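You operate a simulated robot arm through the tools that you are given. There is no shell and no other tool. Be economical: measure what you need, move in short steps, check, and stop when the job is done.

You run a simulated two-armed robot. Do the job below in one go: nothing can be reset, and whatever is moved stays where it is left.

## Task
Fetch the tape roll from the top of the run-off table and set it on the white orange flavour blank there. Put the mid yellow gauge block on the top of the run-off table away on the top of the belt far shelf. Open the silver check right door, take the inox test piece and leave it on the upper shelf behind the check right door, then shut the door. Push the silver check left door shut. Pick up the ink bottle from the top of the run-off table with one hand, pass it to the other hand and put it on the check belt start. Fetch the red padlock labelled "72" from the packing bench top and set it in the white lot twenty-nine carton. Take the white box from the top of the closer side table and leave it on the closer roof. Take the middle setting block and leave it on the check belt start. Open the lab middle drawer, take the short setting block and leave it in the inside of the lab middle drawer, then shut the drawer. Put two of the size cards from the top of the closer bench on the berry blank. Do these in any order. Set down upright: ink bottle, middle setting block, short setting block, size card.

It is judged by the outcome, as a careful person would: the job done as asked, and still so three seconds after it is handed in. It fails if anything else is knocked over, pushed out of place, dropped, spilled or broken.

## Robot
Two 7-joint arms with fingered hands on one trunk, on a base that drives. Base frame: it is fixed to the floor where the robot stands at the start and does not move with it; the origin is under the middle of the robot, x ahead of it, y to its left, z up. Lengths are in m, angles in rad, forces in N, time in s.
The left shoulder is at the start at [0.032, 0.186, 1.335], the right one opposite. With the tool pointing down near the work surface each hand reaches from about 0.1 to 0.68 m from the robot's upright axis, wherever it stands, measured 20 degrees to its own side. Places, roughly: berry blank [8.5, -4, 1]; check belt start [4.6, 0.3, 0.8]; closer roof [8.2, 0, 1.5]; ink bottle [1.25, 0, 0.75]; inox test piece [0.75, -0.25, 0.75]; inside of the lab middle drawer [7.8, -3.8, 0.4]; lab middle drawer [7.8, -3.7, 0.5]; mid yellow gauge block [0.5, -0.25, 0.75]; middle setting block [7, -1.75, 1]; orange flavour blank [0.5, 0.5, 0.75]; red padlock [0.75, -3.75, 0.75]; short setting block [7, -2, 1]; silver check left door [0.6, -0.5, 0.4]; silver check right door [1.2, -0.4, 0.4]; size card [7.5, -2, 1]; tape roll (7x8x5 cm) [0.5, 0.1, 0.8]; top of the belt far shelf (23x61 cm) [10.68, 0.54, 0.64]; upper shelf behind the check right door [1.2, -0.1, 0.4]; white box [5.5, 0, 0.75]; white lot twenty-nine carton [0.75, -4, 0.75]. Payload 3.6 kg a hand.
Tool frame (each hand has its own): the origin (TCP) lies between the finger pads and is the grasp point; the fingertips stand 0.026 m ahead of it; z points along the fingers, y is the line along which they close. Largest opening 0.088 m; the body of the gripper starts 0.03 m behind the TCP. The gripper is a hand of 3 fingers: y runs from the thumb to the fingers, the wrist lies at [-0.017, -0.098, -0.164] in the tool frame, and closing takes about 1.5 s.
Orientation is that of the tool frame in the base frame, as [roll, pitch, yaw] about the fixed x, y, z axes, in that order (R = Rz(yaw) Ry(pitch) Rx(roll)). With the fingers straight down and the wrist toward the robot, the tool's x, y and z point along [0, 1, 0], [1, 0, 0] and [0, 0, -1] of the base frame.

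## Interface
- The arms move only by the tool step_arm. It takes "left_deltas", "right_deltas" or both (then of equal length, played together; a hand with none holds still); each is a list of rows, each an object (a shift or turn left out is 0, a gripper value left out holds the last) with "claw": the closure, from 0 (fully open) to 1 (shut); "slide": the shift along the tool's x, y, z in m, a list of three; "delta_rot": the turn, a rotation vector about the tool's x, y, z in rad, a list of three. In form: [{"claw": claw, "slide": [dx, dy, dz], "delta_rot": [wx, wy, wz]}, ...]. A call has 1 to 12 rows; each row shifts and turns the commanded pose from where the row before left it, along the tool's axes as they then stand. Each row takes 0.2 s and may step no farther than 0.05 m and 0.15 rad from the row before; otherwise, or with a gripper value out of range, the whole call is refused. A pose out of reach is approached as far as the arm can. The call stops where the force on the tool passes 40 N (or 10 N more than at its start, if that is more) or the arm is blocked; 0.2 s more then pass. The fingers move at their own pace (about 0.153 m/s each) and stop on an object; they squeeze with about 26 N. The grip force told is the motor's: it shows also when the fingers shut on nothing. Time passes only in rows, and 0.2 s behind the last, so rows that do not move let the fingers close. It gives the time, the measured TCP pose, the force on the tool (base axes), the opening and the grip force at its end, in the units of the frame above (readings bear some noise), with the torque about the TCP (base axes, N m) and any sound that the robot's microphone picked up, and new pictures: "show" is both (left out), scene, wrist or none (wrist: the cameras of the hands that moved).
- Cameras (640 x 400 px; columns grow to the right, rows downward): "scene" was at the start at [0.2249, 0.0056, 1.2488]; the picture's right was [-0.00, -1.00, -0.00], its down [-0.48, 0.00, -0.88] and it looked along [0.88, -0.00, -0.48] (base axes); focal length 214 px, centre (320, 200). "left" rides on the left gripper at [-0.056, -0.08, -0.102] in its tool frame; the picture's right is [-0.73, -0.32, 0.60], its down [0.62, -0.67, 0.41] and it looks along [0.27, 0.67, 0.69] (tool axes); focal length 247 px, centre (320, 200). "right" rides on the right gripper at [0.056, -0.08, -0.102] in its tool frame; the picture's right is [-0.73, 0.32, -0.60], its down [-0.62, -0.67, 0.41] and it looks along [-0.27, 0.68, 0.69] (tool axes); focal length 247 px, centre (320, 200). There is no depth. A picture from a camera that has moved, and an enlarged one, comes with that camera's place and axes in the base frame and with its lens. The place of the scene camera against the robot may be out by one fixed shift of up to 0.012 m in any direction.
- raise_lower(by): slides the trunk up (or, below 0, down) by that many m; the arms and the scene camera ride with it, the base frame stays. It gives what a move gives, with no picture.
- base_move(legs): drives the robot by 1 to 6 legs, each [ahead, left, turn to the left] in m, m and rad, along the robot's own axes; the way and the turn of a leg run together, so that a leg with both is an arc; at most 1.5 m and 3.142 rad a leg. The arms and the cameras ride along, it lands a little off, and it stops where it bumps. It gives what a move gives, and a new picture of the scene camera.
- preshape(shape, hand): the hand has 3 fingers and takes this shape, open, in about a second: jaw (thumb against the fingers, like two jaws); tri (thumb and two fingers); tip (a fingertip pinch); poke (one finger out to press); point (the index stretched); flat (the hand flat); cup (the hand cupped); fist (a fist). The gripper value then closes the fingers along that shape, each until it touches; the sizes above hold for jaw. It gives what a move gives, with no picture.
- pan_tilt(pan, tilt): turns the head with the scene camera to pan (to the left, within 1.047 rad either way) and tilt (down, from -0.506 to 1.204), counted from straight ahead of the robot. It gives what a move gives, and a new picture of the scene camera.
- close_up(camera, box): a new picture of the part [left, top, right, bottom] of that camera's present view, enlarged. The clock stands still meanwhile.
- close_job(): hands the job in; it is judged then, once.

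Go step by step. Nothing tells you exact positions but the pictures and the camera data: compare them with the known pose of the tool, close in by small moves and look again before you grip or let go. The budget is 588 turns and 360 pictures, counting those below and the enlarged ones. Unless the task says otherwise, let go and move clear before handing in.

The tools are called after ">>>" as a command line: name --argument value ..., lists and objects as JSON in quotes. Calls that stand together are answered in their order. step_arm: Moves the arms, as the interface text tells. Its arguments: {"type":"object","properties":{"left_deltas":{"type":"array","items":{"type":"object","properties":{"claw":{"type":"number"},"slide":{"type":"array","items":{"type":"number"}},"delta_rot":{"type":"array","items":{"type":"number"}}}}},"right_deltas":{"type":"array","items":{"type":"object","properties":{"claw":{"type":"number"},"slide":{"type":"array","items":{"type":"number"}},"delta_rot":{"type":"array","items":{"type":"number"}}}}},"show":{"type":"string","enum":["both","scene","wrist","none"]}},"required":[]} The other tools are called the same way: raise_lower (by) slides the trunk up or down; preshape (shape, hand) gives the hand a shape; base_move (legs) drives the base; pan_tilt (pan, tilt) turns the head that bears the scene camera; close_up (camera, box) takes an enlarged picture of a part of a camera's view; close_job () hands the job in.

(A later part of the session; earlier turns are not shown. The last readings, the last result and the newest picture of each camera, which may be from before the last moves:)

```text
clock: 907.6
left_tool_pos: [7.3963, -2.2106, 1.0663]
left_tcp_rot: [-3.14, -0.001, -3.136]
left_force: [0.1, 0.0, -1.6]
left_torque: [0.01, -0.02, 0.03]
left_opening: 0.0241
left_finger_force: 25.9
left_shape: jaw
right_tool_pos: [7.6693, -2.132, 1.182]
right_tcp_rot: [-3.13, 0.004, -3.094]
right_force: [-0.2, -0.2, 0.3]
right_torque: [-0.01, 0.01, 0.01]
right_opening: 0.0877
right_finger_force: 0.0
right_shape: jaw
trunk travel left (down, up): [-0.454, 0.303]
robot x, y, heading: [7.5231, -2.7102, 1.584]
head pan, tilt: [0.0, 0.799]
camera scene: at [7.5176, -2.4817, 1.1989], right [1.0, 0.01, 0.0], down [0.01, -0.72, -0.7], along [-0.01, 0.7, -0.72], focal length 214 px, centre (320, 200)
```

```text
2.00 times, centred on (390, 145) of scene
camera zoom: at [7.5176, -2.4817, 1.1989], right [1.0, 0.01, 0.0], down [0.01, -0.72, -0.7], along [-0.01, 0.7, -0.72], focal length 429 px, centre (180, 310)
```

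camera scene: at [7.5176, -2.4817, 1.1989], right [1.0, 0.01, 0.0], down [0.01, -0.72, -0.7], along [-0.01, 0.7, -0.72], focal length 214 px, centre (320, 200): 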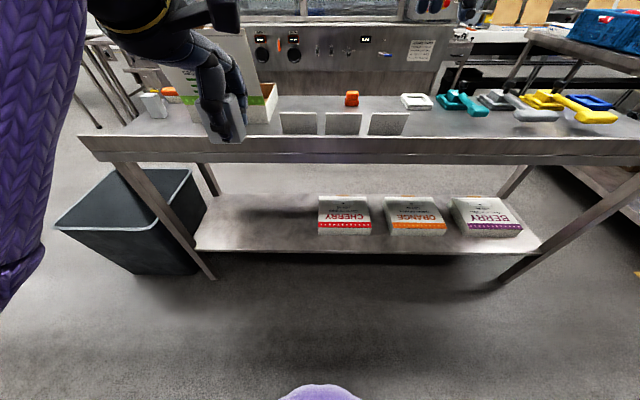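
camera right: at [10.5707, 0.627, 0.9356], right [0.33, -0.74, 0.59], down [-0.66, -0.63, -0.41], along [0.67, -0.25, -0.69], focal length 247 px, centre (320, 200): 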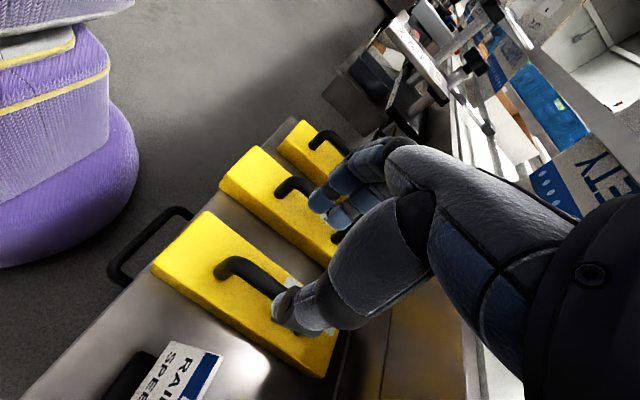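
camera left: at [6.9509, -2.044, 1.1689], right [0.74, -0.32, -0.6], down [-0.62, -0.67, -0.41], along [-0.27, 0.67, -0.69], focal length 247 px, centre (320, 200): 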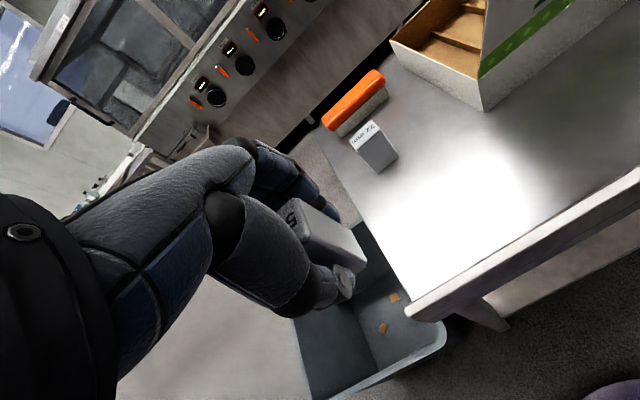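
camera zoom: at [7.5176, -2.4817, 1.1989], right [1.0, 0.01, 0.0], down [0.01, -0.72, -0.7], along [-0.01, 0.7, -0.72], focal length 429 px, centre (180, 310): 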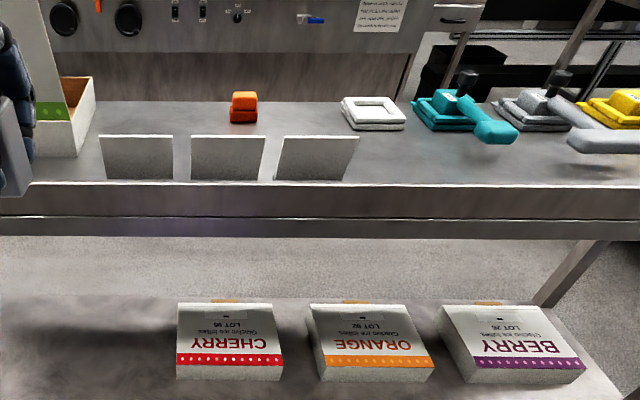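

>>> base_move --legs '[[0.2, 0, 0]]'

>>> step_arm --right_deltas '[{"slide": [0, -0.02, 0.03], "delta_rot": [-0.01, 0, 0.04]}, {"slide": [0, -0.02, 0.03]}]' --show "both"

```text
clock: 909.2
left_tool_pos: [7.3916, -2.0106, 1.0647]
left_tcp_rot: [-3.139, 0.0, -3.136]
left_force: [-0.2, 1.1, -2.2]
left_torque: [0.02, 0.03, 0.01]
left_opening: 0.0242
left_finger_force: 26.1
left_shape: jaw
right_tool_pos: [7.6657, -1.9323, 1.1816]
right_tcp_rot: [-3.13, 0.006, -3.093]
right_force: [0.4, 0.7, -0.5]
right_torque: [-0.04, -0.03, 0.03]
right_opening: 0.0876
right_finger_force: 0.1
right_shape: jaw
trunk travel left (down, up): [-0.454, 0.303]
robot x, y, heading: [7.5187, -2.512, 1.581]
head pan, tilt: [0.0, 0.799]
camera scene: at [7.5144, -2.282, 1.1987], right [1.0, 0.01, 0.0], down [0.01, -0.72, -0.7], along [-0.01, 0.7, -0.72], focal length 214 px, centre (320, 200)
```

scene: 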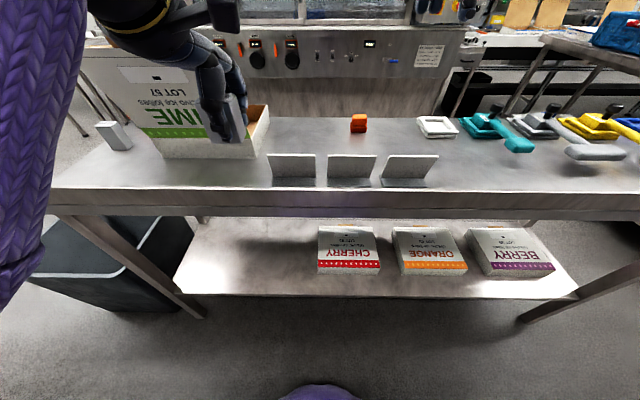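

```text
clock: 909.8
left_tool_pos: [7.3914, -2.0128, 1.0657]
left_tcp_rot: [-3.14, 0.0, -3.137]
left_force: [-0.1, -0.6, -1.6]
left_torque: [0.0, 0.01, -0.01]
left_opening: 0.0243
left_finger_force: 25.7
left_shape: jaw
right_tool_pos: [7.6686, -1.9738, 1.1214]
right_tcp_rot: [3.141, 0.006, -3.136]
right_force: [-1.1, 0.7, -0.6]
right_torque: [0.01, 0.0, 0.01]
right_opening: 0.0875
right_finger_force: 0.0
right_shape: jaw
trunk travel left (down, up): [-0.454, 0.303]
robot x, y, heading: [7.5192, -2.5064, 1.587]
head pan, tilt: [0.0, 0.799]
camera scene: at [7.5145, -2.2835, 1.199], right [1.0, 0.01, 0.0], down [0.01, -0.72, -0.7], along [-0.01, 0.7, -0.72], focal length 214 px, centre (320, 200)
camera right: at [7.6114, -2.0544, 1.2238], right [0.73, 0.32, 0.6], down [0.63, -0.66, -0.41], along [0.27, 0.68, -0.69], focal length 247 px, centre (320, 200)
```

scene: 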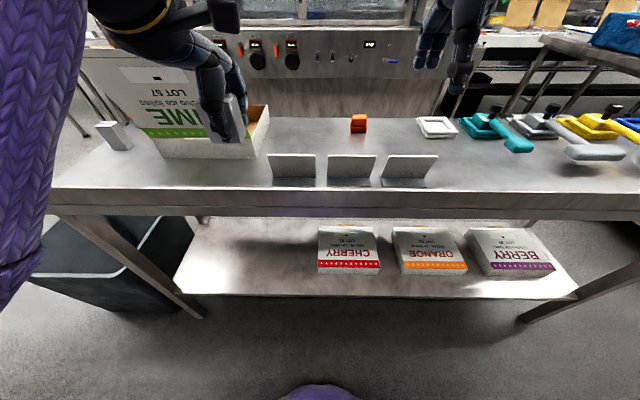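
right: 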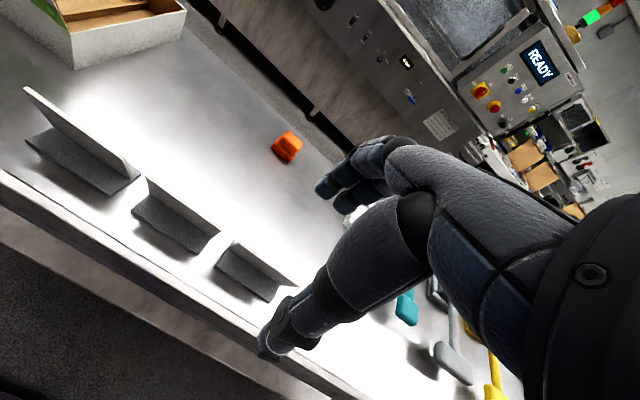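

Each card is a plate leaning back over a foot; the plate's top edge of the right-hand card is near [7.686, −1.931, 0.962], leaning ~25°. I tilt the right hand to match and approach.

>>> step_arm --right_deltas '[{"claw": 0.2, "delta_rot": [-0.14, 0, 0]}, {"delta_rot": [-0.14, 0, 0]}, {"delta_rot": [-0.14, 0, 0]}, {"slide": [-0.009, -0.013, 0.04]}, {"slide": [-0.008, -0.013, 0.04]}, {"slide": [0, 0, 0.02]}, {}]' --show "both"

>>> close_up --camera "scene" --box '[330, 90, 490, 210]'

```text
clock: 911.4
left_tool_pos: [7.3913, -2.0114, 1.0663]
left_tcp_rot: [-3.141, -0.001, -3.138]
left_force: [-0.4, 0.2, -1.9]
left_torque: [-0.01, 0.0, 0.0]
left_opening: 0.0239
left_finger_force: 26.5
left_shape: jaw
right_tool_pos: [7.6849, -1.9576, 1.0198]
right_tcp_rot: [2.723, 0.005, -3.132]
right_force: [-0.4, 0.9, -0.3]
right_torque: [0.01, 0.02, 0.0]
right_opening: 0.0706
right_finger_force: 0.1
right_shape: jaw
trunk travel left (down, up): [-0.454, 0.303]
robot x, y, heading: [7.5214, -2.5089, 1.584]
head pan, tilt: [0.0, 0.799]
camera scene: at [7.5146, -2.2835, 1.199], right [1.0, 0.01, 0.0], down [0.01, -0.72, -0.7], along [-0.01, 0.7, -0.72], focal length 214 px, centre (320, 200)
camera right: at [7.6291, -2.0709, 1.0801], right [0.73, 0.05, 0.68], down [0.63, -0.44, -0.64], along [0.26, 0.9, -0.35], focal length 247 px, centre (320, 200)
```

scene: 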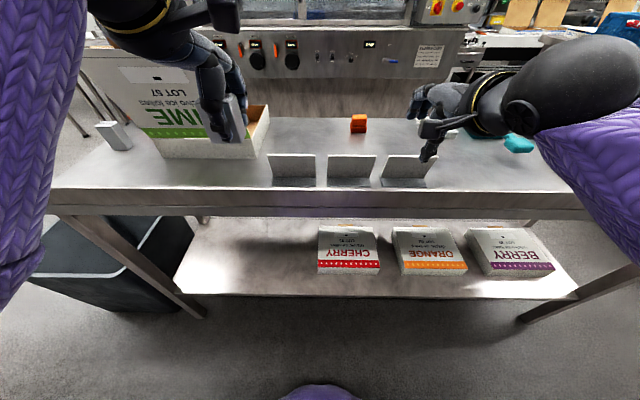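
right: 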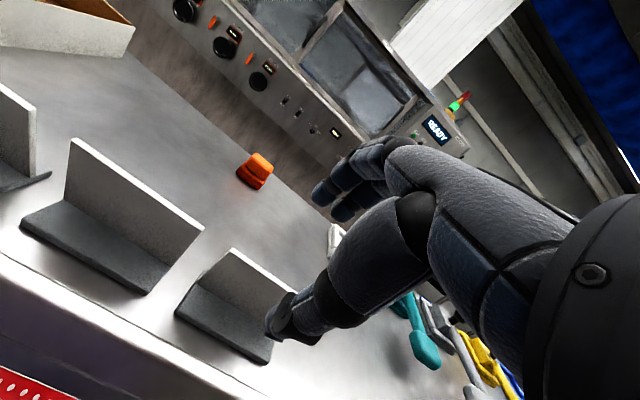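

```text
3.33 times, centred on (410, 150) of scene
camera zoom: at [7.5146, -2.2835, 1.199], right [1.0, 0.01, 0.0], down [0.01, -0.72, -0.7], along [-0.01, 0.7, -0.72], focal length 715 px, centre (20, 367)
```

zoom: 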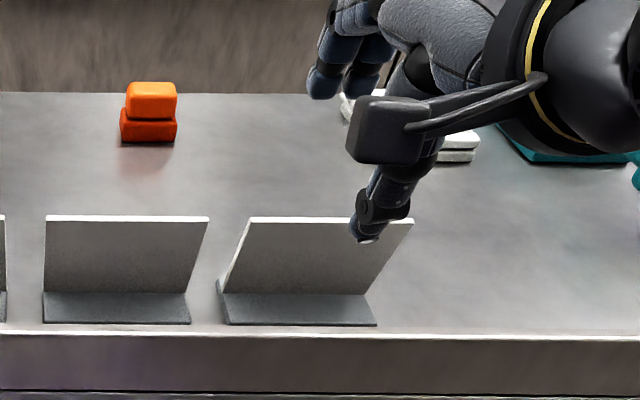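

Refined: the plate is nearly vertical (lean ~11°), top edge at about y −1.887, z 0.923, centre x≈7.712. Adjust tilt and position.

>>> step_arm --right_deltas '[{"delta_rot": [0.12, 0, 0]}, {"delta_rot": [0.1, 0, 0]}, {"slide": [-0.012, 0.025, 0]}, {"slide": [-0.011, 0.025, 0.02]}, {"slide": [0, 0, 0.03]}, {}]' --show "both"

>>> close_up --camera "scene" --box '[330, 90, 490, 210]'

```text
clock: 912.8
left_tool_pos: [7.3915, -2.0125, 1.0652]
left_tcp_rot: [-3.14, 0.001, -3.137]
left_force: [-0.3, -0.4, -0.5]
left_torque: [0.0, -0.03, -0.01]
left_opening: 0.0238
left_finger_force: 26.3
left_shape: jaw
right_tool_pos: [7.7094, -1.8979, 0.9812]
right_tcp_rot: [2.942, 0.005, -3.132]
right_force: [-0.1, 0.2, 0.4]
right_torque: [0.06, 0.01, -0.01]
right_opening: 0.0709
right_finger_force: 0.0
right_shape: jaw
trunk travel left (down, up): [-0.454, 0.303]
robot x, y, heading: [7.518, -2.5131, 1.581]
head pan, tilt: [0.0, 0.799]
camera scene: at [7.5144, -2.2832, 1.1989], right [1.0, 0.01, 0.0], down [0.01, -0.72, -0.7], along [-0.01, 0.7, -0.72], focal length 214 px, centre (320, 200)
camera right: at [7.652, -1.9957, 1.0647], right [0.73, 0.2, 0.65], down [0.63, -0.57, -0.53], along [0.26, 0.8, -0.54], focal length 247 px, centre (320, 200)
```

scene: 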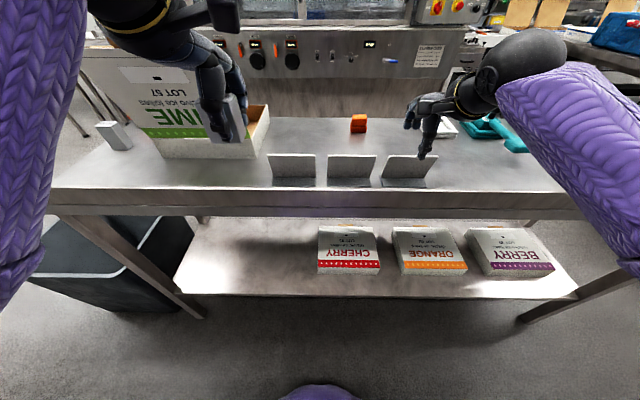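
right: 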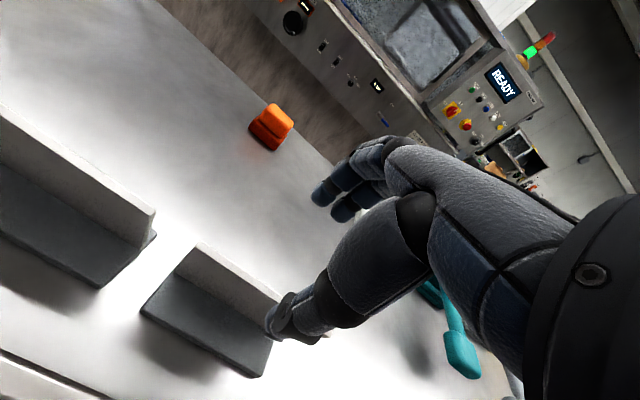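

```text
3.33 times, centred on (410, 150) of scene
camera zoom: at [7.5144, -2.2832, 1.1989], right [1.0, 0.01, 0.0], down [0.01, -0.72, -0.7], along [-0.01, 0.7, -0.72], focal length 715 px, centre (20, 367)
```

zoom: 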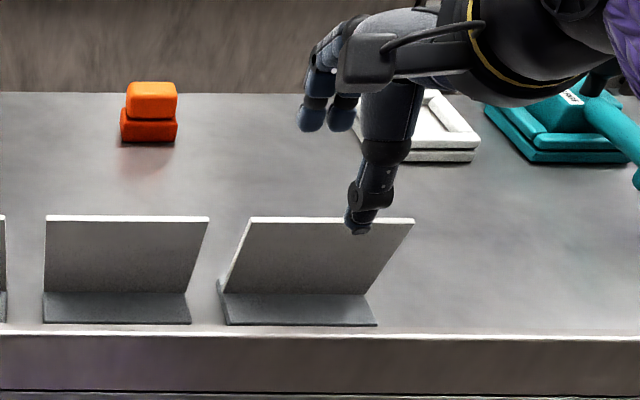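

Shift 1.5 cm toward me so the plate is centred by both estimates, and descend partway.

>>> step_arm --right_deltas '[{"claw": 0.1, "slide": [0, -0.016, 0]}, {"slide": [0, 0, 0.025]}, {"slide": [0, 0, 0.02]}, {}]' --show "wrist"

>>> close_up --camera "scene" --box '[330, 90, 490, 210]'

```text
clock: 913.8
left_tool_pos: [7.3914, -2.0113, 1.0666]
left_tcp_rot: [-3.14, 0.001, -3.135]
left_force: [0.2, -0.5, -1.8]
left_torque: [-0.02, -0.03, 0.0]
left_opening: 0.0243
left_finger_force: 26.5
left_shape: jaw
right_tool_pos: [7.7089, -1.9046, 0.9337]
right_tcp_rot: [2.944, 0.004, -3.134]
right_force: [-0.9, 0.1, 0.1]
right_torque: [0.03, 0.0, -0.02]
right_opening: 0.0793
right_finger_force: 0.1
right_shape: jaw
trunk travel left (down, up): [-0.454, 0.303]
robot x, y, heading: [7.5207, -2.5085, 1.586]
head pan, tilt: [0.0, 0.799]
camera right: at [7.6521, -2.0023, 1.0173], right [0.73, 0.2, 0.65], down [0.63, -0.57, -0.53], along [0.26, 0.8, -0.54], focal length 247 px, centre (320, 200)
```

right: 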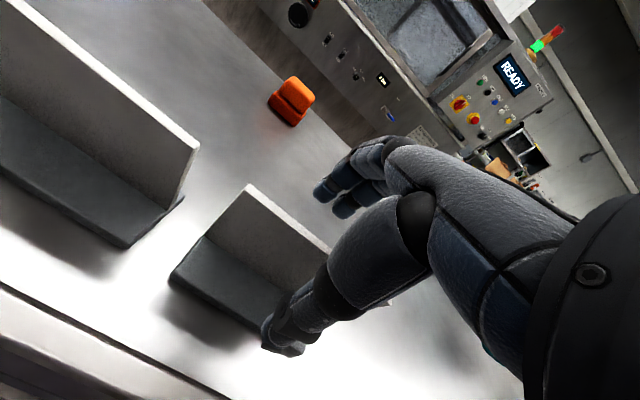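

```text
3.33 times, centred on (410, 150) of scene
camera zoom: at [7.5144, -2.2832, 1.1989], right [1.0, 0.01, 0.0], down [0.01, -0.72, -0.7], along [-0.01, 0.7, -0.72], focal length 715 px, centre (20, 367)
```

zoom: 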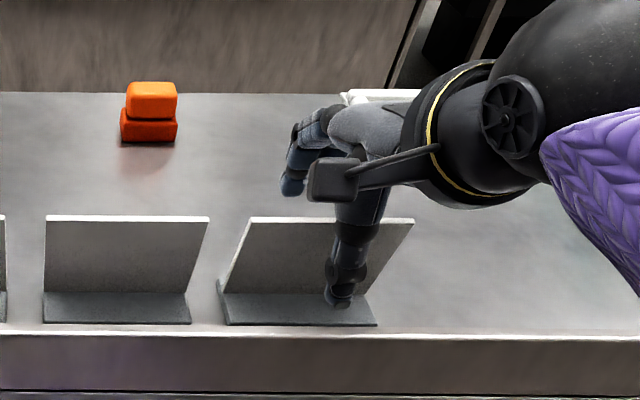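

Thumb in front, fingers behind the plate. A bit lower and close.

>>> step_arm --right_deltas '[{"slide": [0, 0, 0.01]}, {"claw": 0.4}, {"claw": 0.7}, {"claw": 1}, {}, {}, {}]' --show "wrist"

>>> close_up --camera "scene" --box '[330, 90, 490, 210]'

```text
clock: 915.4
left_tool_pos: [7.3923, -2.012, 1.0658]
left_tcp_rot: [-3.139, -0.002, -3.136]
left_force: [0.1, -0.8, -2.2]
left_torque: [-0.01, -0.02, 0.03]
left_opening: 0.024
left_finger_force: 26.1
left_shape: jaw
right_tool_pos: [7.7088, -1.9034, 0.9232]
right_tcp_rot: [2.943, 0.006, -3.134]
right_force: [-0.3, 0.2, 0.2]
right_torque: [0.05, -0.01, 0.0]
right_opening: 0.0001
right_finger_force: 25.7
right_shape: jaw
trunk travel left (down, up): [-0.454, 0.303]
robot x, y, heading: [7.5231, -2.5107, 1.584]
head pan, tilt: [0.0, 0.799]
camera right: at [7.6518, -2.001, 1.0082], right [0.73, 0.2, 0.65], down [0.63, -0.57, -0.53], along [0.26, 0.8, -0.54], focal length 247 px, centre (320, 200)
```

right: 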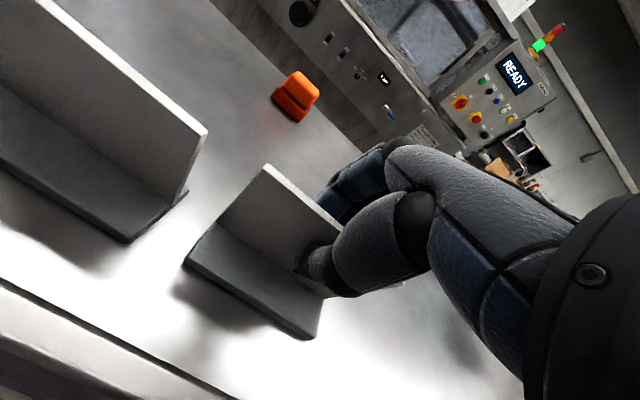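

```text
3.33 times, centred on (410, 150) of scene
camera zoom: at [7.5144, -2.2832, 1.1989], right [1.0, 0.01, 0.0], down [0.01, -0.72, -0.7], along [-0.01, 0.7, -0.72], focal length 715 px, centre (20, 367)
```

zoom: 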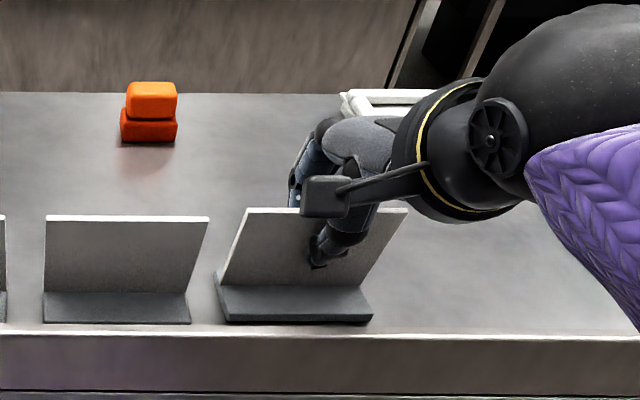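

The plate is pinched. Lift.

>>> step_arm --right_deltas '[{"slide": [0, 0.003, -0.015]}, {"slide": [0, 0.006, -0.03]}, {"slide": [0, 0.009, -0.045]}, {"slide": [0, 0.009, -0.045]}]' --show "both"

```text
clock: 916.4
left_tool_pos: [7.3917, -2.0109, 1.0666]
left_tcp_rot: [-3.141, -0.001, -3.136]
left_force: [-0.1, 0.2, -2.5]
left_torque: [-0.01, -0.03, 0.02]
left_opening: 0.0239
left_finger_force: 26.9
left_shape: jaw
right_tool_pos: [7.708, -1.9045, 1.0628]
right_tcp_rot: [2.944, 0.004, -3.136]
right_force: [0.2, 0.0, -0.2]
right_torque: [-0.01, -0.02, -0.03]
right_opening: 0.0
right_finger_force: 26.2
right_shape: jaw
trunk travel left (down, up): [-0.454, 0.303]
robot x, y, heading: [7.5217, -2.5094, 1.579]
head pan, tilt: [0.0, 0.799]
camera scene: at [7.5142, -2.2833, 1.1989], right [1.0, 0.01, 0.0], down [0.01, -0.72, -0.7], along [-0.01, 0.7, -0.72], focal length 214 px, centre (320, 200)
```

scene: 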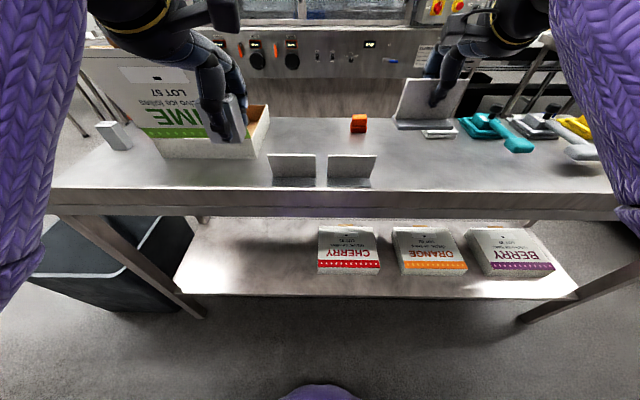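

Card lifted. Back to mid-aisle and turn around to the lab bench.

>>> base_move --legs '[[-0.25, 0, 0], [0, 0, 1.57], [0, 0, 1.57]]'

>>> pan_tilt --pan 0.3 --tilt 0.6

```text
clock: 925.9
left_tool_pos: [7.6485, -3.2573, 1.0663]
left_tcp_rot: [-3.141, -0.001, 0.0]
left_force: [0.0, 0.5, -3.0]
left_torque: [0.01, 0.05, 0.0]
left_opening: 0.0236
left_finger_force: 26.1
left_shape: jaw
right_tool_pos: [7.3298, -3.3637, 1.0612]
right_tcp_rot: [2.943, 0.005, -0.001]
right_force: [0.1, 1.3, -0.1]
right_torque: [-0.02, -0.02, -0.02]
right_opening: 0.0
right_finger_force: 26.1
right_shape: jaw
trunk travel left (down, up): [-0.454, 0.303]
robot x, y, heading: [7.5239, -2.7562, -1.569]
head pan, tilt: [0.0, 0.799]
```

```text
clock: 926.7
left_tool_pos: [7.6484, -3.2558, 1.0661]
left_tcp_rot: [-3.139, -0.001, -0.003]
left_force: [0.1, -0.2, -1.9]
left_torque: [-0.02, 0.03, 0.0]
left_opening: 0.0237
left_finger_force: 26.1
left_shape: jaw
right_tool_pos: [7.3309, -3.3639, 1.0619]
right_tcp_rot: [2.942, 0.004, -0.001]
right_force: [0.5, 0.6, -1.9]
right_torque: [-0.03, -0.03, -0.02]
right_opening: 0.0001
right_finger_force: 26.1
right_shape: jaw
trunk travel left (down, up): [-0.454, 0.303]
robot x, y, heading: [7.5206, -2.7562, -1.565]
head pan, tilt: [0.3, 0.6]
```

>>> close_up --camera "scene" --box '[0, 0, 640, 400]'

```text
refused: no pictures are left
```

The picture budget is used up, so I continue by measured geometry and force feedback. First raise and retract the left hand (short block), then move in front of the berry blank's stated place with the card.

>>> step_arm --left_deltas '[{"slide": [0.02, -0.02, -0.035]}, {"slide": [0.02, -0.02, -0.035]}, {"slide": [0.02, -0.02, -0.035]}, {"slide": [0.02, -0.02, -0.035]}, {"slide": [0, -0.02, -0.04]}, {"slide": [0, -0.02, -0.04]}, {"slide": [0, 0, -0.04]}]' --show "none"

>>> base_move --legs '[[0, 1.17, -0.006]]'

```text
clock: 927.6
left_tool_pos: [7.7599, -3.2132, 1.1467]
left_tcp_rot: [3.139, -0.123, 0.07]
left_force: [-0.1, -0.7, -1.0]
left_torque: [-0.01, 0.02, -0.01]
left_opening: 0.0237
left_finger_force: 26.0
left_shape: jaw
left hand out of reach, approached as far as the arm can: row 3, 4
right_tool_pos: [7.3309, -3.3634, 1.0621]
right_tcp_rot: [2.943, 0.005, 0.0]
right_force: [0.7, 0.0, -0.2]
right_torque: [0.0, -0.01, -0.03]
right_opening: 0.0
right_finger_force: 25.8
right_shape: jaw
trunk travel left (down, up): [-0.454, 0.303]
robot x, y, heading: [7.5228, -2.7576, -1.566]
head pan, tilt: [0.3, 0.6]
stopped in row 4 (left hand): the arm was blocked; the commanded pose is now the measured one
no pictures are left
```

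```text
clock: 933.6
left_tool_pos: [8.9295, -3.2048, 1.1476]
left_tcp_rot: [3.137, -0.12, 0.07]
left_force: [-0.7, 0.0, -2.5]
left_torque: [-0.02, 0.05, -0.02]
left_opening: 0.0232
left_finger_force: 26.0
left_shape: jaw
right_tool_pos: [8.5015, -3.356, 1.0628]
right_tcp_rot: [2.941, 0.006, 0.003]
right_force: [-0.2, -0.4, 0.5]
right_torque: [-0.01, 0.01, 0.04]
right_opening: 0.0
right_finger_force: 26.2
right_shape: jaw
trunk travel left (down, up): [-0.454, 0.303]
robot x, y, heading: [8.694, -2.7509, -1.567]
head pan, tilt: [0.3, 0.6]
```

>>> step_arm --left_deltas '[{"slide": [-0.02, 0.02, -0.04], "delta_rot": [0, -0.06, 0.03]}, {"slide": [-0.02, 0.02, -0.04], "delta_rot": [0, -0.06, 0.03]}, {"slide": [0, 0, -0.045]}, {"slide": [0, 0, -0.045]}, {"slide": [0, 0, -0.045]}, {"slide": [0, 0, -0.045]}]' --show "none"

```text
clock: 935.0
left_tool_pos: [8.8924, -3.3207, 1.3669]
left_tcp_rot: [3.141, -0.002, 0.011]
left_force: [-0.3, 0.7, -1.6]
left_torque: [0.0, 0.0, 0.03]
left_opening: 0.0232
left_finger_force: 25.7
left_shape: jaw
left hand out of reach, approached as far as the arm can: row 2, 3, 4, 5, 6
right_tool_pos: [8.4999, -3.3565, 1.0618]
right_tcp_rot: [2.941, 0.005, 0.003]
right_force: [1.2, -0.1, 0.2]
right_torque: [-0.01, 0.01, -0.02]
right_opening: 0.0001
right_finger_force: 26.1
right_shape: jaw
trunk travel left (down, up): [-0.454, 0.303]
robot x, y, heading: [8.6953, -2.7504, -1.564]
head pan, tilt: [0.3, 0.6]
no pictures are left
```

>>> step_arm --right_deltas '[{"slide": [0, 0.008, -0.04]}, {"slide": [0, 0.008, -0.04]}, {"slide": [0, 0.008, -0.04]}, {"slide": [0, 0.008, -0.04]}, {"slide": [0, 0.008, -0.04]}, {"slide": [0, 0.006, -0.03]}]' --show "none"

>>> raise_lower --by -0.17

>>> base_move --legs '[[0.4, 0, 0]]'

```text
clock: 936.4
left_tool_pos: [8.8914, -3.322, 1.3663]
left_tcp_rot: [-3.141, -0.003, 0.01]
left_force: [0.1, -1.7, -2.5]
left_torque: [0.02, 0.02, 0.0]
left_opening: 0.0234
left_finger_force: 25.7
left_shape: jaw
right_tool_pos: [8.5018, -3.3553, 1.2969]
right_tcp_rot: [2.945, 0.004, 0.004]
right_force: [0.3, 0.1, -1.6]
right_torque: [-0.02, 0.0, 0.04]
right_opening: 0.0001
right_finger_force: 25.8
right_shape: jaw
trunk travel left (down, up): [-0.454, 0.303]
robot x, y, heading: [8.6924, -2.7498, -1.564]
head pan, tilt: [0.3, 0.6]
no pictures are left
```

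```text
clock: 938.3
left_tool_pos: [8.8938, -3.3644, 1.1392]
left_tcp_rot: [-3.04, -0.003, 0.011]
left_force: [-0.3, 0.4, -0.9]
left_torque: [-0.01, 0.02, 0.0]
left_opening: 0.0234
left_finger_force: 26.3
left_shape: jaw
right_tool_pos: [8.5018, -3.356, 1.1266]
right_tcp_rot: [2.944, 0.005, 0.001]
right_force: [-0.2, 0.5, 0.0]
right_torque: [0.01, -0.01, 0.02]
right_opening: 0.0
right_finger_force: 26.4
right_shape: jaw
trunk travel left (down, up): [-0.284, 0.473]
robot x, y, heading: [8.6936, -2.7507, -1.564]
head pan, tilt: [0.3, 0.6]
```

```text
clock: 940.8
left_tool_pos: [8.8989, -3.764, 1.1377]
left_tcp_rot: [-3.038, -0.003, 0.012]
left_force: [0.5, -0.3, -2.1]
left_torque: [0.01, 0.01, 0.01]
left_opening: 0.0232
left_finger_force: 25.7
left_shape: jaw
right_tool_pos: [8.5077, -3.7585, 1.126]
right_tcp_rot: [2.947, 0.003, 0.008]
right_force: [0.1, -0.5, -0.6]
right_torque: [0.01, 0.03, 0.03]
right_opening: 0.0
right_finger_force: 26.0
right_shape: jaw
trunk travel left (down, up): [-0.284, 0.473]
robot x, y, heading: [8.6955, -3.154, -1.558]
head pan, tilt: [0.3, 0.6]
```

Extend the card forward over the blank's stated position at a safe height.

>>> step_arm --right_deltas '[{"slide": [0, 0.039, 0.008]}, {"slide": [0, 0.039, 0.008]}, {"slide": [0, 0.039, 0.008]}, {"slide": [0, 0.039, 0.008]}, {"slide": [0, 0.03, 0.006]}]' --show "none"

```text
clock: 942.0
left_tool_pos: [8.9003, -3.762, 1.1398]
left_tcp_rot: [-3.042, -0.003, 0.015]
left_force: [-0.2, 1.1, -1.1]
left_torque: [0.0, 0.01, -0.03]
left_opening: 0.0232
left_finger_force: 25.6
left_shape: jaw
right_tool_pos: [8.5102, -3.9439, 1.1257]
right_tcp_rot: [2.944, 0.005, 0.008]
right_force: [0.2, 0.0, -2.4]
right_torque: [-0.09, -0.02, 0.0]
right_opening: 0.0
right_finger_force: 26.2
right_shape: jaw
trunk travel left (down, up): [-0.284, 0.473]
robot x, y, heading: [8.693, -3.1491, -1.557]
head pan, tilt: [0.3, 0.6]
no pictures are left
```

Move to the left half of the stated spot and lower with frequent force checks.

>>> step_arm --right_deltas '[{"slide": [-0.03, 0, 0]}, {"slide": [-0.03, 0, 0]}, {"slide": [0, -0.006, 0.0294]}, {"slide": [0, -0.006, 0.0294]}, {"slide": [0, -0.004, 0.02]}, {}]' --show "none"

>>> step_arm --right_deltas '[{"slide": [0, -0.002, 0.01]}, {"slide": [0, -0.002, 0.01]}, {}]' --show "none"

```text
clock: 943.4
left_tool_pos: [8.8984, -3.763, 1.1383]
left_tcp_rot: [-3.038, -0.004, 0.014]
left_force: [0.3, -0.5, -1.1]
left_torque: [-0.01, 0.05, 0.0]
left_opening: 0.0232
left_finger_force: 27.0
left_shape: jaw
right_tool_pos: [8.4484, -3.957, 1.0473]
right_tcp_rot: [2.944, 0.006, 0.007]
right_force: [-0.4, 0.2, -0.6]
right_torque: [-0.01, 0.0, 0.0]
right_opening: 0.0
right_finger_force: 25.8
right_shape: jaw
right hand out of reach, approached as far as the arm can: row 3, 4
trunk travel left (down, up): [-0.284, 0.473]
robot x, y, heading: [8.6948, -3.1533, -1.558]
head pan, tilt: [0.3, 0.6]
no pictures are left
```

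```text
clock: 944.2
left_tool_pos: [8.8984, -3.765, 1.138]
left_tcp_rot: [-3.038, -0.004, 0.014]
left_force: [-0.2, -0.7, -2.9]
left_torque: [0.01, 0.0, 0.0]
left_opening: 0.0232
left_finger_force: 25.9
left_shape: jaw
right_tool_pos: [8.4491, -3.9588, 1.0261]
right_tcp_rot: [2.945, 0.005, 0.008]
right_force: [0.4, -0.7, -0.7]
right_torque: [0.0, 0.01, -0.01]
right_opening: 0.0
right_finger_force: 26.3
right_shape: jaw
right hand out of reach, approached as far as the arm can: row 2
trunk travel left (down, up): [-0.284, 0.473]
robot x, y, heading: [8.6925, -3.1525, -1.558]
head pan, tilt: [0.3, 0.6]
no pictures are left
```

>>> step_arm --right_deltas '[{"slide": [0, -0.02, -0.004]}, {"slide": [0, -0.002, 0.01]}, {"slide": [0, -0.002, 0.01]}, {}]' --show "none"

>>> step_arm --right_deltas '[{"slide": [0, -0.002, 0.008]}, {"slide": [0, -0.002, 0.008]}, {}]' --show "none"

>>> step_arm --right_deltas '[{"slide": [0, -0.001, 0.006]}, {"slide": [0, -0.001, 0.006]}, {}]' --show "none"

```text
clock: 945.2
left_tool_pos: [8.8982, -3.7639, 1.1388]
left_tcp_rot: [-3.039, -0.003, 0.013]
left_force: [0.1, -0.4, -2.0]
left_torque: [0.01, 0.02, 0.0]
left_opening: 0.0232
left_finger_force: 26.1
left_shape: jaw
right_tool_pos: [8.4483, -3.9593, 1.0071]
right_tcp_rot: [2.946, 0.006, 0.01]
right_force: [0.2, -0.7, -0.2]
right_torque: [-0.02, 0.01, 0.05]
right_opening: 0.0
right_finger_force: 26.7
right_shape: jaw
right hand out of reach, approached as far as the arm can: row 1
trunk travel left (down, up): [-0.284, 0.473]
robot x, y, heading: [8.6971, -3.1494, -1.552]
head pan, tilt: [0.3, 0.6]
no pictures are left
```

```text
clock: 946.0
left_tool_pos: [8.8993, -3.7641, 1.1387]
left_tcp_rot: [-3.037, -0.003, 0.015]
left_force: [-0.6, 0.7, -2.0]
left_torque: [0.03, 0.03, 0.0]
left_opening: 0.023
left_finger_force: 26.6
left_shape: jaw
right_tool_pos: [8.4486, -3.9585, 0.9897]
right_tcp_rot: [2.944, 0.005, 0.008]
right_force: [-0.7, -0.4, -0.3]
right_torque: [-0.01, 0.01, 0.02]
right_opening: 0.0001
right_finger_force: 26.0
right_shape: jaw
trunk travel left (down, up): [-0.284, 0.473]
robot x, y, heading: [8.6934, -3.1521, -1.556]
head pan, tilt: [0.3, 0.6]
no pictures are left
```

```text
clock: 946.8
left_tool_pos: [8.8985, -3.7625, 1.1382]
left_tcp_rot: [-3.042, -0.003, 0.014]
left_force: [0.0, -1.0, -2.4]
left_torque: [0.0, 0.04, -0.01]
left_opening: 0.0234
left_finger_force: 25.9
left_shape: jaw
right_tool_pos: [8.4487, -3.959, 0.981]
right_tcp_rot: [2.94, 0.005, 0.007]
right_force: [-1.0, 3.9, 7.4]
right_torque: [0.0, 0.06, 0.01]
right_opening: 0.0002
right_finger_force: 25.9
right_shape: jaw
trunk travel left (down, up): [-0.284, 0.473]
robot x, y, heading: [8.6919, -3.1504, -1.562]
head pan, tilt: [0.3, 0.6]
no pictures are left
```

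Contact at a plausible bench height (~0.91). Release gently and rise.

>>> step_arm --right_deltas '[{"slide": [0, 0, -0.001]}, {"claw": 0.8}, {"claw": 0.6}, {"claw": 0.4}, {}, {"slide": [0, 0, -0.03]}, {"slide": [0, 0, -0.04]}, {"slide": [0, 0, -0.045]}, {"slide": [0, -0.03, -0.03]}, {"slide": [0, -0.045, 0]}, {"slide": [0, -0.045, 0]}]' --show "none"

>>> base_move --legs '[[-0.4, 0, 0]]'

```text
clock: 949.2
left_tool_pos: [8.8999, -3.7634, 1.1375]
left_tcp_rot: [-3.039, -0.004, 0.014]
left_force: [1.0, -0.4, -1.7]
left_torque: [0.0, 0.05, -0.01]
left_opening: 0.0232
left_finger_force: 26.0
left_shape: jaw
right_tool_pos: [8.4472, -3.9468, 1.1226]
right_tcp_rot: [2.945, 0.005, 0.007]
right_force: [-0.2, -0.2, -0.1]
right_torque: [-0.03, -0.01, 0.01]
right_opening: 0.0524
right_finger_force: 0.2
right_shape: jaw
right hand out of reach, approached as far as the arm can: row 6, 7, 8, 9, 10, 11
trunk travel left (down, up): [-0.284, 0.473]
robot x, y, heading: [8.6988, -3.153, -1.558]
head pan, tilt: [0.3, 0.6]
no pictures are left
```

```text
clock: 951.7
left_tool_pos: [8.8935, -3.3642, 1.1396]
left_tcp_rot: [-3.042, -0.005, 0.014]
left_force: [-0.8, 0.3, -1.4]
left_torque: [-0.02, 0.04, 0.0]
left_opening: 0.023
left_finger_force: 26.0
left_shape: jaw
right_tool_pos: [8.4424, -3.5459, 1.1243]
right_tcp_rot: [2.945, 0.004, 0.008]
right_force: [0.1, 1.2, 0.6]
right_torque: [0.02, -0.01, 0.01]
right_opening: 0.0525
right_finger_force: 0.0
right_shape: jaw
trunk travel left (down, up): [-0.284, 0.473]
robot x, y, heading: [8.694, -2.7509, -1.56]
head pan, tilt: [0.3, 0.6]
```

Next the drawer. Position in front of the middle drawer (handle estimated at [7.842, −3.512, 0.546]), tuck the left hand, lower the trunk and point the right hand forward.

>>> base_move --legs '[[0.1, -0.6, -0.01]]'

>>> step_arm --left_deltas '[{"slide": [0, -0.04, -0.01], "delta_rot": [-0.05, 0, 0]}, {"slide": [0, -0.04, -0.01], "delta_rot": [-0.05, 0, 0]}, {"slide": [0, -0.04, 0]}, {"slide": [0, -0.04, 0]}, {"slide": [0, -0.04, 0]}, {"slide": [0, -0.04, 0]}]' --show "none"

>>> raise_lower --by -0.25

>>> step_arm --right_deltas '[{"claw": 0, "slide": [0, -0.03, 0], "delta_rot": [-0.14, 0, 0]}, {"slide": [0, -0.03, 0], "delta_rot": [-0.14, 0, 0]}, {"delta_rot": [-0.14, 0, 0]}, {"delta_rot": [-0.14, 0, 0]}, {"delta_rot": [-0.14, 0, 0]}, {"delta_rot": [-0.14, 0, 0]}, {"delta_rot": [-0.14, 0, 0]}, {"delta_rot": [-0.14, 0, 0]}]' --show "none"

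```text
clock: 955.1
left_tool_pos: [8.2816, -3.4697, 1.138]
left_tcp_rot: [-3.039, -0.005, 0.001]
left_force: [-0.6, 0.2, -3.2]
left_torque: [0.0, 0.01, -0.03]
left_opening: 0.0229
left_finger_force: 25.4
left_shape: jaw
right_tool_pos: [7.8271, -3.6447, 1.1212]
right_tcp_rot: [2.946, 0.005, -0.007]
right_force: [-0.3, -0.8, 0.0]
right_torque: [-0.01, 0.02, 0.01]
right_opening: 0.0525
right_finger_force: 0.1
right_shape: jaw
trunk travel left (down, up): [-0.284, 0.473]
robot x, y, heading: [8.0858, -2.8534, -1.57]
head pan, tilt: [0.3, 0.6]
```

```text
clock: 956.5
left_tool_pos: [8.311, -3.4494, 1.1296]
left_tcp_rot: [-3.139, -0.005, 0.0]
left_force: [0.0, -0.1, -1.7]
left_torque: [0.01, 0.02, 0.04]
left_opening: 0.0233
left_finger_force: 26.1
left_shape: jaw
left hand out of reach, approached as far as the arm can: row 1, 2, 3, 4, 5, 6
right_tool_pos: [7.8265, -3.6443, 1.1221]
right_tcp_rot: [2.944, 0.007, -0.008]
right_force: [-0.1, -0.5, -0.9]
right_torque: [-0.02, -0.02, 0.01]
right_opening: 0.0525
right_finger_force: 0.0
right_shape: jaw
trunk travel left (down, up): [-0.284, 0.473]
robot x, y, heading: [8.0856, -2.8538, -1.572]
head pan, tilt: [0.3, 0.6]
no pictures are left
```

```text
clock: 957.8
left_tool_pos: [8.3098, -3.4876, 0.956]
left_tcp_rot: [-3.027, -0.005, -0.003]
left_force: [-0.1, -0.2, -1.5]
left_torque: [0.02, 0.01, 0.02]
left_opening: 0.0234
left_finger_force: 25.7
left_shape: jaw
right_tool_pos: [7.8273, -3.6855, 0.9547]
right_tcp_rot: [3.01, -0.001, -0.008]
right_force: [0.5, 1.8, 8.9]
right_torque: [0.4, -0.04, 0.01]
right_opening: 0.0544
right_finger_force: 0.1
right_shape: jaw
trunk travel left (down, up): [-0.173, 0.584]
robot x, y, heading: [8.0873, -2.8577, -1.577]
head pan, tilt: [0.3, 0.6]
stopped: the force on the tool passed its limit at 57 N (the readings are from after the stop); the commanded pose is now the measured one
```

```text
clock: 958.6
left_tool_pos: [8.3099, -3.4864, 0.9577]
left_tcp_rot: [-3.026, -0.002, -0.003]
left_force: [-0.1, -0.3, -1.2]
left_torque: [0.0, 0.01, 0.01]
left_opening: 0.0232
left_finger_force: 26.1
left_shape: jaw
right_tool_pos: [7.8247, -3.7373, 0.9743]
right_tcp_rot: [2.599, -0.003, -0.009]
right_force: [-0.2, 5.0, 24.2]
right_torque: [1.43, -0.1, -0.01]
right_opening: 0.0883
right_finger_force: 0.0
right_shape: jaw
right hand out of reach, approached as far as the arm can: row 1, 2, 3
trunk travel left (down, up): [-0.173, 0.584]
robot x, y, heading: [8.0872, -2.8522, -1.572]
head pan, tilt: [0.3, 0.6]
stopped in row 3 (right hand): the force on the tool passed its limit at 44 N (the readings are from after the stop); the commanded pose is now the measured one
no pictures are left
```

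The hand touched down on the bench; raise the trunk and back off straight away.

>>> raise_lower --by 0.2

>>> base_move --legs '[[-0.35, 0, 0]]'

```text
clock: 960.8
left_tool_pos: [8.3112, -3.4873, 1.1569]
left_tcp_rot: [-3.025, -0.004, -0.001]
left_force: [0.0, -0.3, -1.5]
left_torque: [-0.01, 0.02, 0.0]
left_opening: 0.0233
left_finger_force: 25.7
left_shape: jaw
right_tool_pos: [7.8245, -3.6722, 1.2977]
right_tcp_rot: [2.449, -0.002, -0.01]
right_force: [-0.2, 0.1, 0.3]
right_torque: [-0.03, -0.02, 0.02]
right_opening: 0.0879
right_finger_force: 0.2
right_shape: jaw
trunk travel left (down, up): [-0.373, 0.384]
robot x, y, heading: [8.0883, -2.8578, -1.575]
head pan, tilt: [0.3, 0.6]
```

```text
clock: 963.1
left_tool_pos: [8.3119, -3.1304, 1.1566]
left_tcp_rot: [-3.027, -0.005, -0.001]
left_force: [0.0, -0.4, -2.5]
left_torque: [0.0, 0.02, -0.02]
left_opening: 0.0233
left_finger_force: 25.3
left_shape: jaw
right_tool_pos: [7.8269, -3.3171, 1.2984]
right_tcp_rot: [2.446, 0.0, -0.006]
right_force: [0.0, 0.1, 0.2]
right_torque: [-0.02, 0.02, 0.02]
right_opening: 0.0878
right_finger_force: 0.0
right_shape: jaw
trunk travel left (down, up): [-0.373, 0.384]
robot x, y, heading: [8.0881, -2.4998, -1.569]
head pan, tilt: [0.3, 0.6]
```

Retract the right arm and finish pointing it forward, in free space.

>>> step_arm --right_deltas '[{"slide": [0, -0.034, -0.029]}, {"slide": [0, -0.034, -0.029]}, {"slide": [0, -0.034, -0.029]}, {"slide": [0, -0.034, -0.029]}, {"slide": [0, -0.034, -0.029]}, {"delta_rot": [-0.14, 0, 0]}, {"delta_rot": [-0.14, 0, 0]}, {"delta_rot": [-0.14, 0, 0]}, {"delta_rot": [-0.14, 0, 0]}, {"delta_rot": [-0.14, 0, 0]}]' --show "none"

>>> raise_lower --by -0.35

```text
clock: 965.3
left_tool_pos: [8.3123, -3.1327, 1.1563]
left_tcp_rot: [-3.028, -0.004, 0.001]
left_force: [0.3, 0.0, -1.4]
left_torque: [-0.01, 0.0, 0.03]
left_opening: 0.0229
left_finger_force: 26.2
left_shape: jaw
right_tool_pos: [7.8316, -3.323, 1.3795]
right_tcp_rot: [1.816, -0.005, -0.001]
right_force: [1.2, -0.2, -0.5]
right_torque: [-0.03, -0.01, -0.04]
right_opening: 0.088
right_finger_force: 0.0
right_shape: jaw
right hand out of reach, approached as far as the arm can: row 1, 2, 3, 4, 5, 6, 7, 8, 10
trunk travel left (down, up): [-0.373, 0.384]
robot x, y, heading: [8.0882, -2.4977, -1.572]
head pan, tilt: [0.3, 0.6]
no pictures are left
```

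```text
clock: 968.7
left_tool_pos: [8.3112, -3.1784, 0.7024]
left_tcp_rot: [-2.828, -0.003, 0.001]
left_force: [-0.3, -0.4, -1.9]
left_torque: [-0.02, 0.0, 0.01]
left_opening: 0.0234
left_finger_force: 26.2
left_shape: jaw
right_tool_pos: [7.8301, -3.3245, 1.0308]
right_tcp_rot: [1.815, -0.001, 0.0]
right_force: [0.5, 0.1, -0.1]
right_torque: [0.01, 0.0, 0.02]
right_opening: 0.088
right_finger_force: 0.0
right_shape: jaw
trunk travel left (down, up): [-0.023, 0.734]
robot x, y, heading: [8.0908, -2.498, -1.573]
head pan, tilt: [0.3, 0.6]
```

Swing the right hand down and back toward drawer height.

>>> step_arm --right_deltas '[{"slide": [0, -0.0437, -0.0097]}, {"slide": [0, -0.0437, -0.0097]}, {"slide": [0, -0.0437, -0.0097]}, {"slide": [0, -0.0437, -0.0097]}, {"slide": [0, -0.0437, -0.0097]}, {"slide": [0, -0.0437, -0.0097]}, {"slide": [0, -0.0437, -0.0097]}, {"slide": [0, -0.0437, -0.0097]}, {"slide": [0, -0.0437, -0.0097]}, {"slide": [0, -0.0437, -0.0097]}]' --show "none"

```text
clock: 970.9
left_tool_pos: [8.3111, -3.1788, 0.702]
left_tcp_rot: [-2.829, -0.004, -0.001]
left_force: [0.4, 0.2, -1.8]
left_torque: [-0.03, 0.07, 0.0]
left_opening: 0.0231
left_finger_force: 26.3
left_shape: jaw
right_tool_pos: [7.8294, -3.1228, 0.6292]
right_tcp_rot: [1.815, -0.001, 0.0]
right_force: [1.0, 0.3, -0.1]
right_torque: [0.01, 0.01, -0.02]
right_opening: 0.0877
right_finger_force: 0.1
right_shape: jaw
trunk travel left (down, up): [-0.023, 0.734]
robot x, y, heading: [8.0877, -2.5011, -1.571]
head pan, tilt: [0.3, 0.6]
no pictures are left
```

Retract the left hand (short block) closer to the body before approaching.

>>> step_arm --left_deltas '[{"slide": [0, -0.04, 0], "delta_rot": [-0.1, 0, 0]}, {"slide": [0, -0.04, 0], "delta_rot": [-0.1, 0, 0]}, {"slide": [0, -0.04, 0], "delta_rot": [-0.11, 0, 0]}, {"slide": [0, -0.04, 0]}, {"slide": [0, -0.04, 0]}, {"slide": [0, -0.04, 0]}, {"slide": [0, -0.04, 0]}]' --show "none"

```text
clock: 972.5
left_tool_pos: [8.3909, -3.0879, 0.6933]
left_tcp_rot: [-3.14, -0.006, 0.0]
left_force: [-0.6, 0.3, -1.6]
left_torque: [-0.03, 0.02, 0.01]
left_opening: 0.0235
left_finger_force: 26.4
left_shape: jaw
left hand out of reach, approached as far as the arm can: row 1, 2, 3, 4, 5, 6, 7
right_tool_pos: [7.8312, -3.1245, 0.6294]
right_tcp_rot: [1.818, -0.001, 0.0]
right_force: [0.2, 0.3, -0.3]
right_torque: [0.0, 0.0, 0.0]
right_opening: 0.0881
right_finger_force: 0.1
right_shape: jaw
trunk travel left (down, up): [-0.023, 0.734]
robot x, y, heading: [8.0902, -2.4984, -1.57]
head pan, tilt: [0.3, 0.6]
no pictures are left
```

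>>> step_arm --left_deltas '[{"slide": [0, 0, -0.045]}, {"slide": [0, 0, -0.045]}, {"slide": [0, 0, -0.045]}, {"slide": [0, 0, -0.045]}, {"slide": [0, 0, -0.045]}, {"slide": [0, 0, -0.045]}, {"slide": [0, 0, -0.045]}, {"slide": [0, -0.02, -0.04]}, {"slide": [0, -0.02, -0.04]}, {"slide": [0, -0.02, -0.04]}]' --show "none"

```text
clock: 974.7
left_tool_pos: [8.4219, -3.0999, 1.0884]
left_tcp_rot: [-3.141, -0.005, -0.001]
left_force: [-0.1, -0.7, -1.8]
left_torque: [0.05, 0.03, 0.01]
left_opening: 0.023
left_finger_force: 26.0
left_shape: jaw
left hand out of reach, approached as far as the arm can: row 1, 2, 3, 4, 5
right_tool_pos: [7.8295, -3.1234, 0.6302]
right_tcp_rot: [1.816, -0.002, 0.002]
right_force: [0.1, -0.3, 0.0]
right_torque: [-0.01, 0.03, 0.0]
right_opening: 0.088
right_finger_force: 0.0
right_shape: jaw
trunk travel left (down, up): [-0.023, 0.734]
robot x, y, heading: [8.0915, -2.4964, -1.572]
head pan, tilt: [0.3, 0.6]
no pictures are left
```

>>> step_arm --right_deltas '[{"slide": [0.006, -0.04, 0.01]}, {"slide": [0.006, -0.04, 0.01]}, {}]' --left_deltas '[{"slide": [0, 0, -0.04]}, {"slide": [0, 0, -0.04]}, {}]' --show "none"

>>> base_move --legs '[[0.28, 0, 0]]'

>>> step_arm --right_deltas '[{"slide": [0, 0.004, 0.014]}, {"slide": [0, 0.004, 0.014]}, {"slide": [0, 0.004, 0.014]}, {}]' --show "none"

```text
clock: 975.5
left_tool_pos: [8.4218, -3.1005, 1.167]
left_tcp_rot: [-3.138, -0.005, 0.001]
left_force: [0.0, 0.0, -2.2]
left_torque: [-0.01, 0.02, 0.0]
left_opening: 0.0233
left_finger_force: 25.6
left_shape: jaw
right_tool_pos: [7.8431, -3.1238, 0.5462]
right_tcp_rot: [1.817, -0.001, -0.002]
right_force: [-0.2, 0.3, 0.3]
right_torque: [0.0, -0.02, 0.0]
right_opening: 0.0881
right_finger_force: 0.0
right_shape: jaw
trunk travel left (down, up): [-0.023, 0.734]
robot x, y, heading: [8.0909, -2.5011, -1.572]
head pan, tilt: [0.3, 0.6]
no pictures are left
```

```text
clock: 977.4
left_tool_pos: [8.42, -3.3809, 1.1658]
left_tcp_rot: [-3.137, -0.005, 0.0]
left_force: [1.1, 0.4, -2.8]
left_torque: [0.02, -0.02, -0.02]
left_opening: 0.0233
left_finger_force: 26.0
left_shape: jaw
right_tool_pos: [7.8409, -3.404, 0.5459]
right_tcp_rot: [1.817, -0.001, -0.002]
right_force: [-0.2, -1.2, 0.4]
right_torque: [0.02, 0.0, -0.02]
right_opening: 0.0883
right_finger_force: 0.1
right_shape: jaw
trunk travel left (down, up): [-0.023, 0.734]
robot x, y, heading: [8.0873, -2.7821, -1.569]
head pan, tilt: [0.3, 0.6]
```

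```text
clock: 978.4
left_tool_pos: [8.4203, -3.3806, 1.1667]
left_tcp_rot: [-3.138, -0.005, -0.001]
left_force: [0.7, 0.0, -2.5]
left_torque: [-0.01, 0.04, 0.0]
left_opening: 0.0229
left_finger_force: 26.1
left_shape: jaw
right_tool_pos: [7.8413, -3.4488, 0.5469]
right_tcp_rot: [1.818, -0.001, 0.001]
right_force: [0.4, 0.5, 0.5]
right_torque: [-0.03, -0.02, -0.01]
right_opening: 0.0881
right_finger_force: 0.1
right_shape: jaw
trunk travel left (down, up): [-0.023, 0.734]
robot x, y, heading: [8.0868, -2.7814, -1.575]
head pan, tilt: [0.3, 0.6]
no pictures are left
```

Advance slowly until the fingertips touch the drawer front.

>>> step_arm --right_deltas '[{"slide": [0, 0.003, 0.01]}, {"slide": [0, 0.003, 0.01]}, {"slide": [0, 0.003, 0.01]}, {"slide": [0, 0.003, 0.01]}, {"slide": [0, 0.003, 0.01]}, {"slide": [0, 0.003, 0.01]}]' --show "none"

```text
clock: 979.8
left_tool_pos: [8.4194, -3.3783, 1.1669]
left_tcp_rot: [-3.139, -0.004, -0.001]
left_force: [0.3, 0.3, -1.3]
left_torque: [0.0, 0.04, 0.01]
left_opening: 0.0232
left_finger_force: 25.6
left_shape: jaw
right_tool_pos: [7.8413, -3.5068, 0.5493]
right_tcp_rot: [1.816, -0.001, 0.001]
right_force: [0.0, 28.8, -1.4]
right_torque: [-1.4, 0.01, -0.04]
right_opening: 0.0865
right_finger_force: 0.1
right_shape: jaw
trunk travel left (down, up): [-0.023, 0.734]
robot x, y, heading: [8.0834, -2.7782, -1.576]
head pan, tilt: [0.3, 0.6]
no pictures are left
```

Fingers touch the drawer front. Back 4 mm and close to see whether the bar is caught.

>>> step_arm --right_deltas '[{"slide": [0, -0.001, -0.005]}, {"claw": 0.5}, {"claw": 0.8}, {"claw": 1}, {}, {}, {}, {}]' --show "none"

>>> step_arm --right_deltas '[{"slide": [0, -0.003, -0.01]}, {"slide": [0, -0.003, -0.01]}, {}]' --show "none"

```text
clock: 981.6
left_tool_pos: [8.4197, -3.3822, 1.166]
left_tcp_rot: [-3.136, -0.005, -0.001]
left_force: [0.2, -0.2, -1.6]
left_torque: [0.0, 0.01, -0.02]
left_opening: 0.023
left_finger_force: 25.8
left_shape: jaw
right_tool_pos: [7.8419, -3.5047, 0.5473]
right_tcp_rot: [1.825, -0.002, 0.001]
right_force: [0.8, -0.3, -14.9]
right_torque: [0.03, -0.03, -0.02]
right_opening: 0.0046
right_finger_force: 25.7
right_shape: jaw
trunk travel left (down, up): [-0.023, 0.734]
robot x, y, heading: [8.0881, -2.7797, -1.574]
head pan, tilt: [0.3, 0.6]
no pictures are left
```

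```text
clock: 982.4
left_tool_pos: [8.4197, -3.382, 1.1661]
left_tcp_rot: [-3.137, -0.005, -0.001]
left_force: [0.5, -0.3, -2.6]
left_torque: [0.02, -0.01, 0.04]
left_opening: 0.0234
left_finger_force: 26.1
left_shape: jaw
right_tool_pos: [7.8413, -3.4854, 0.5466]
right_tcp_rot: [1.821, -0.001, 0.001]
right_force: [2.1, 0.6, -13.2]
right_torque: [0.04, 0.03, 0.0]
right_opening: 0.0041
right_finger_force: 25.8
right_shape: jaw
trunk travel left (down, up): [-0.023, 0.734]
robot x, y, heading: [8.0884, -2.7782, -1.57]
head pan, tilt: [0.3, 0.6]
no pictures are left
```

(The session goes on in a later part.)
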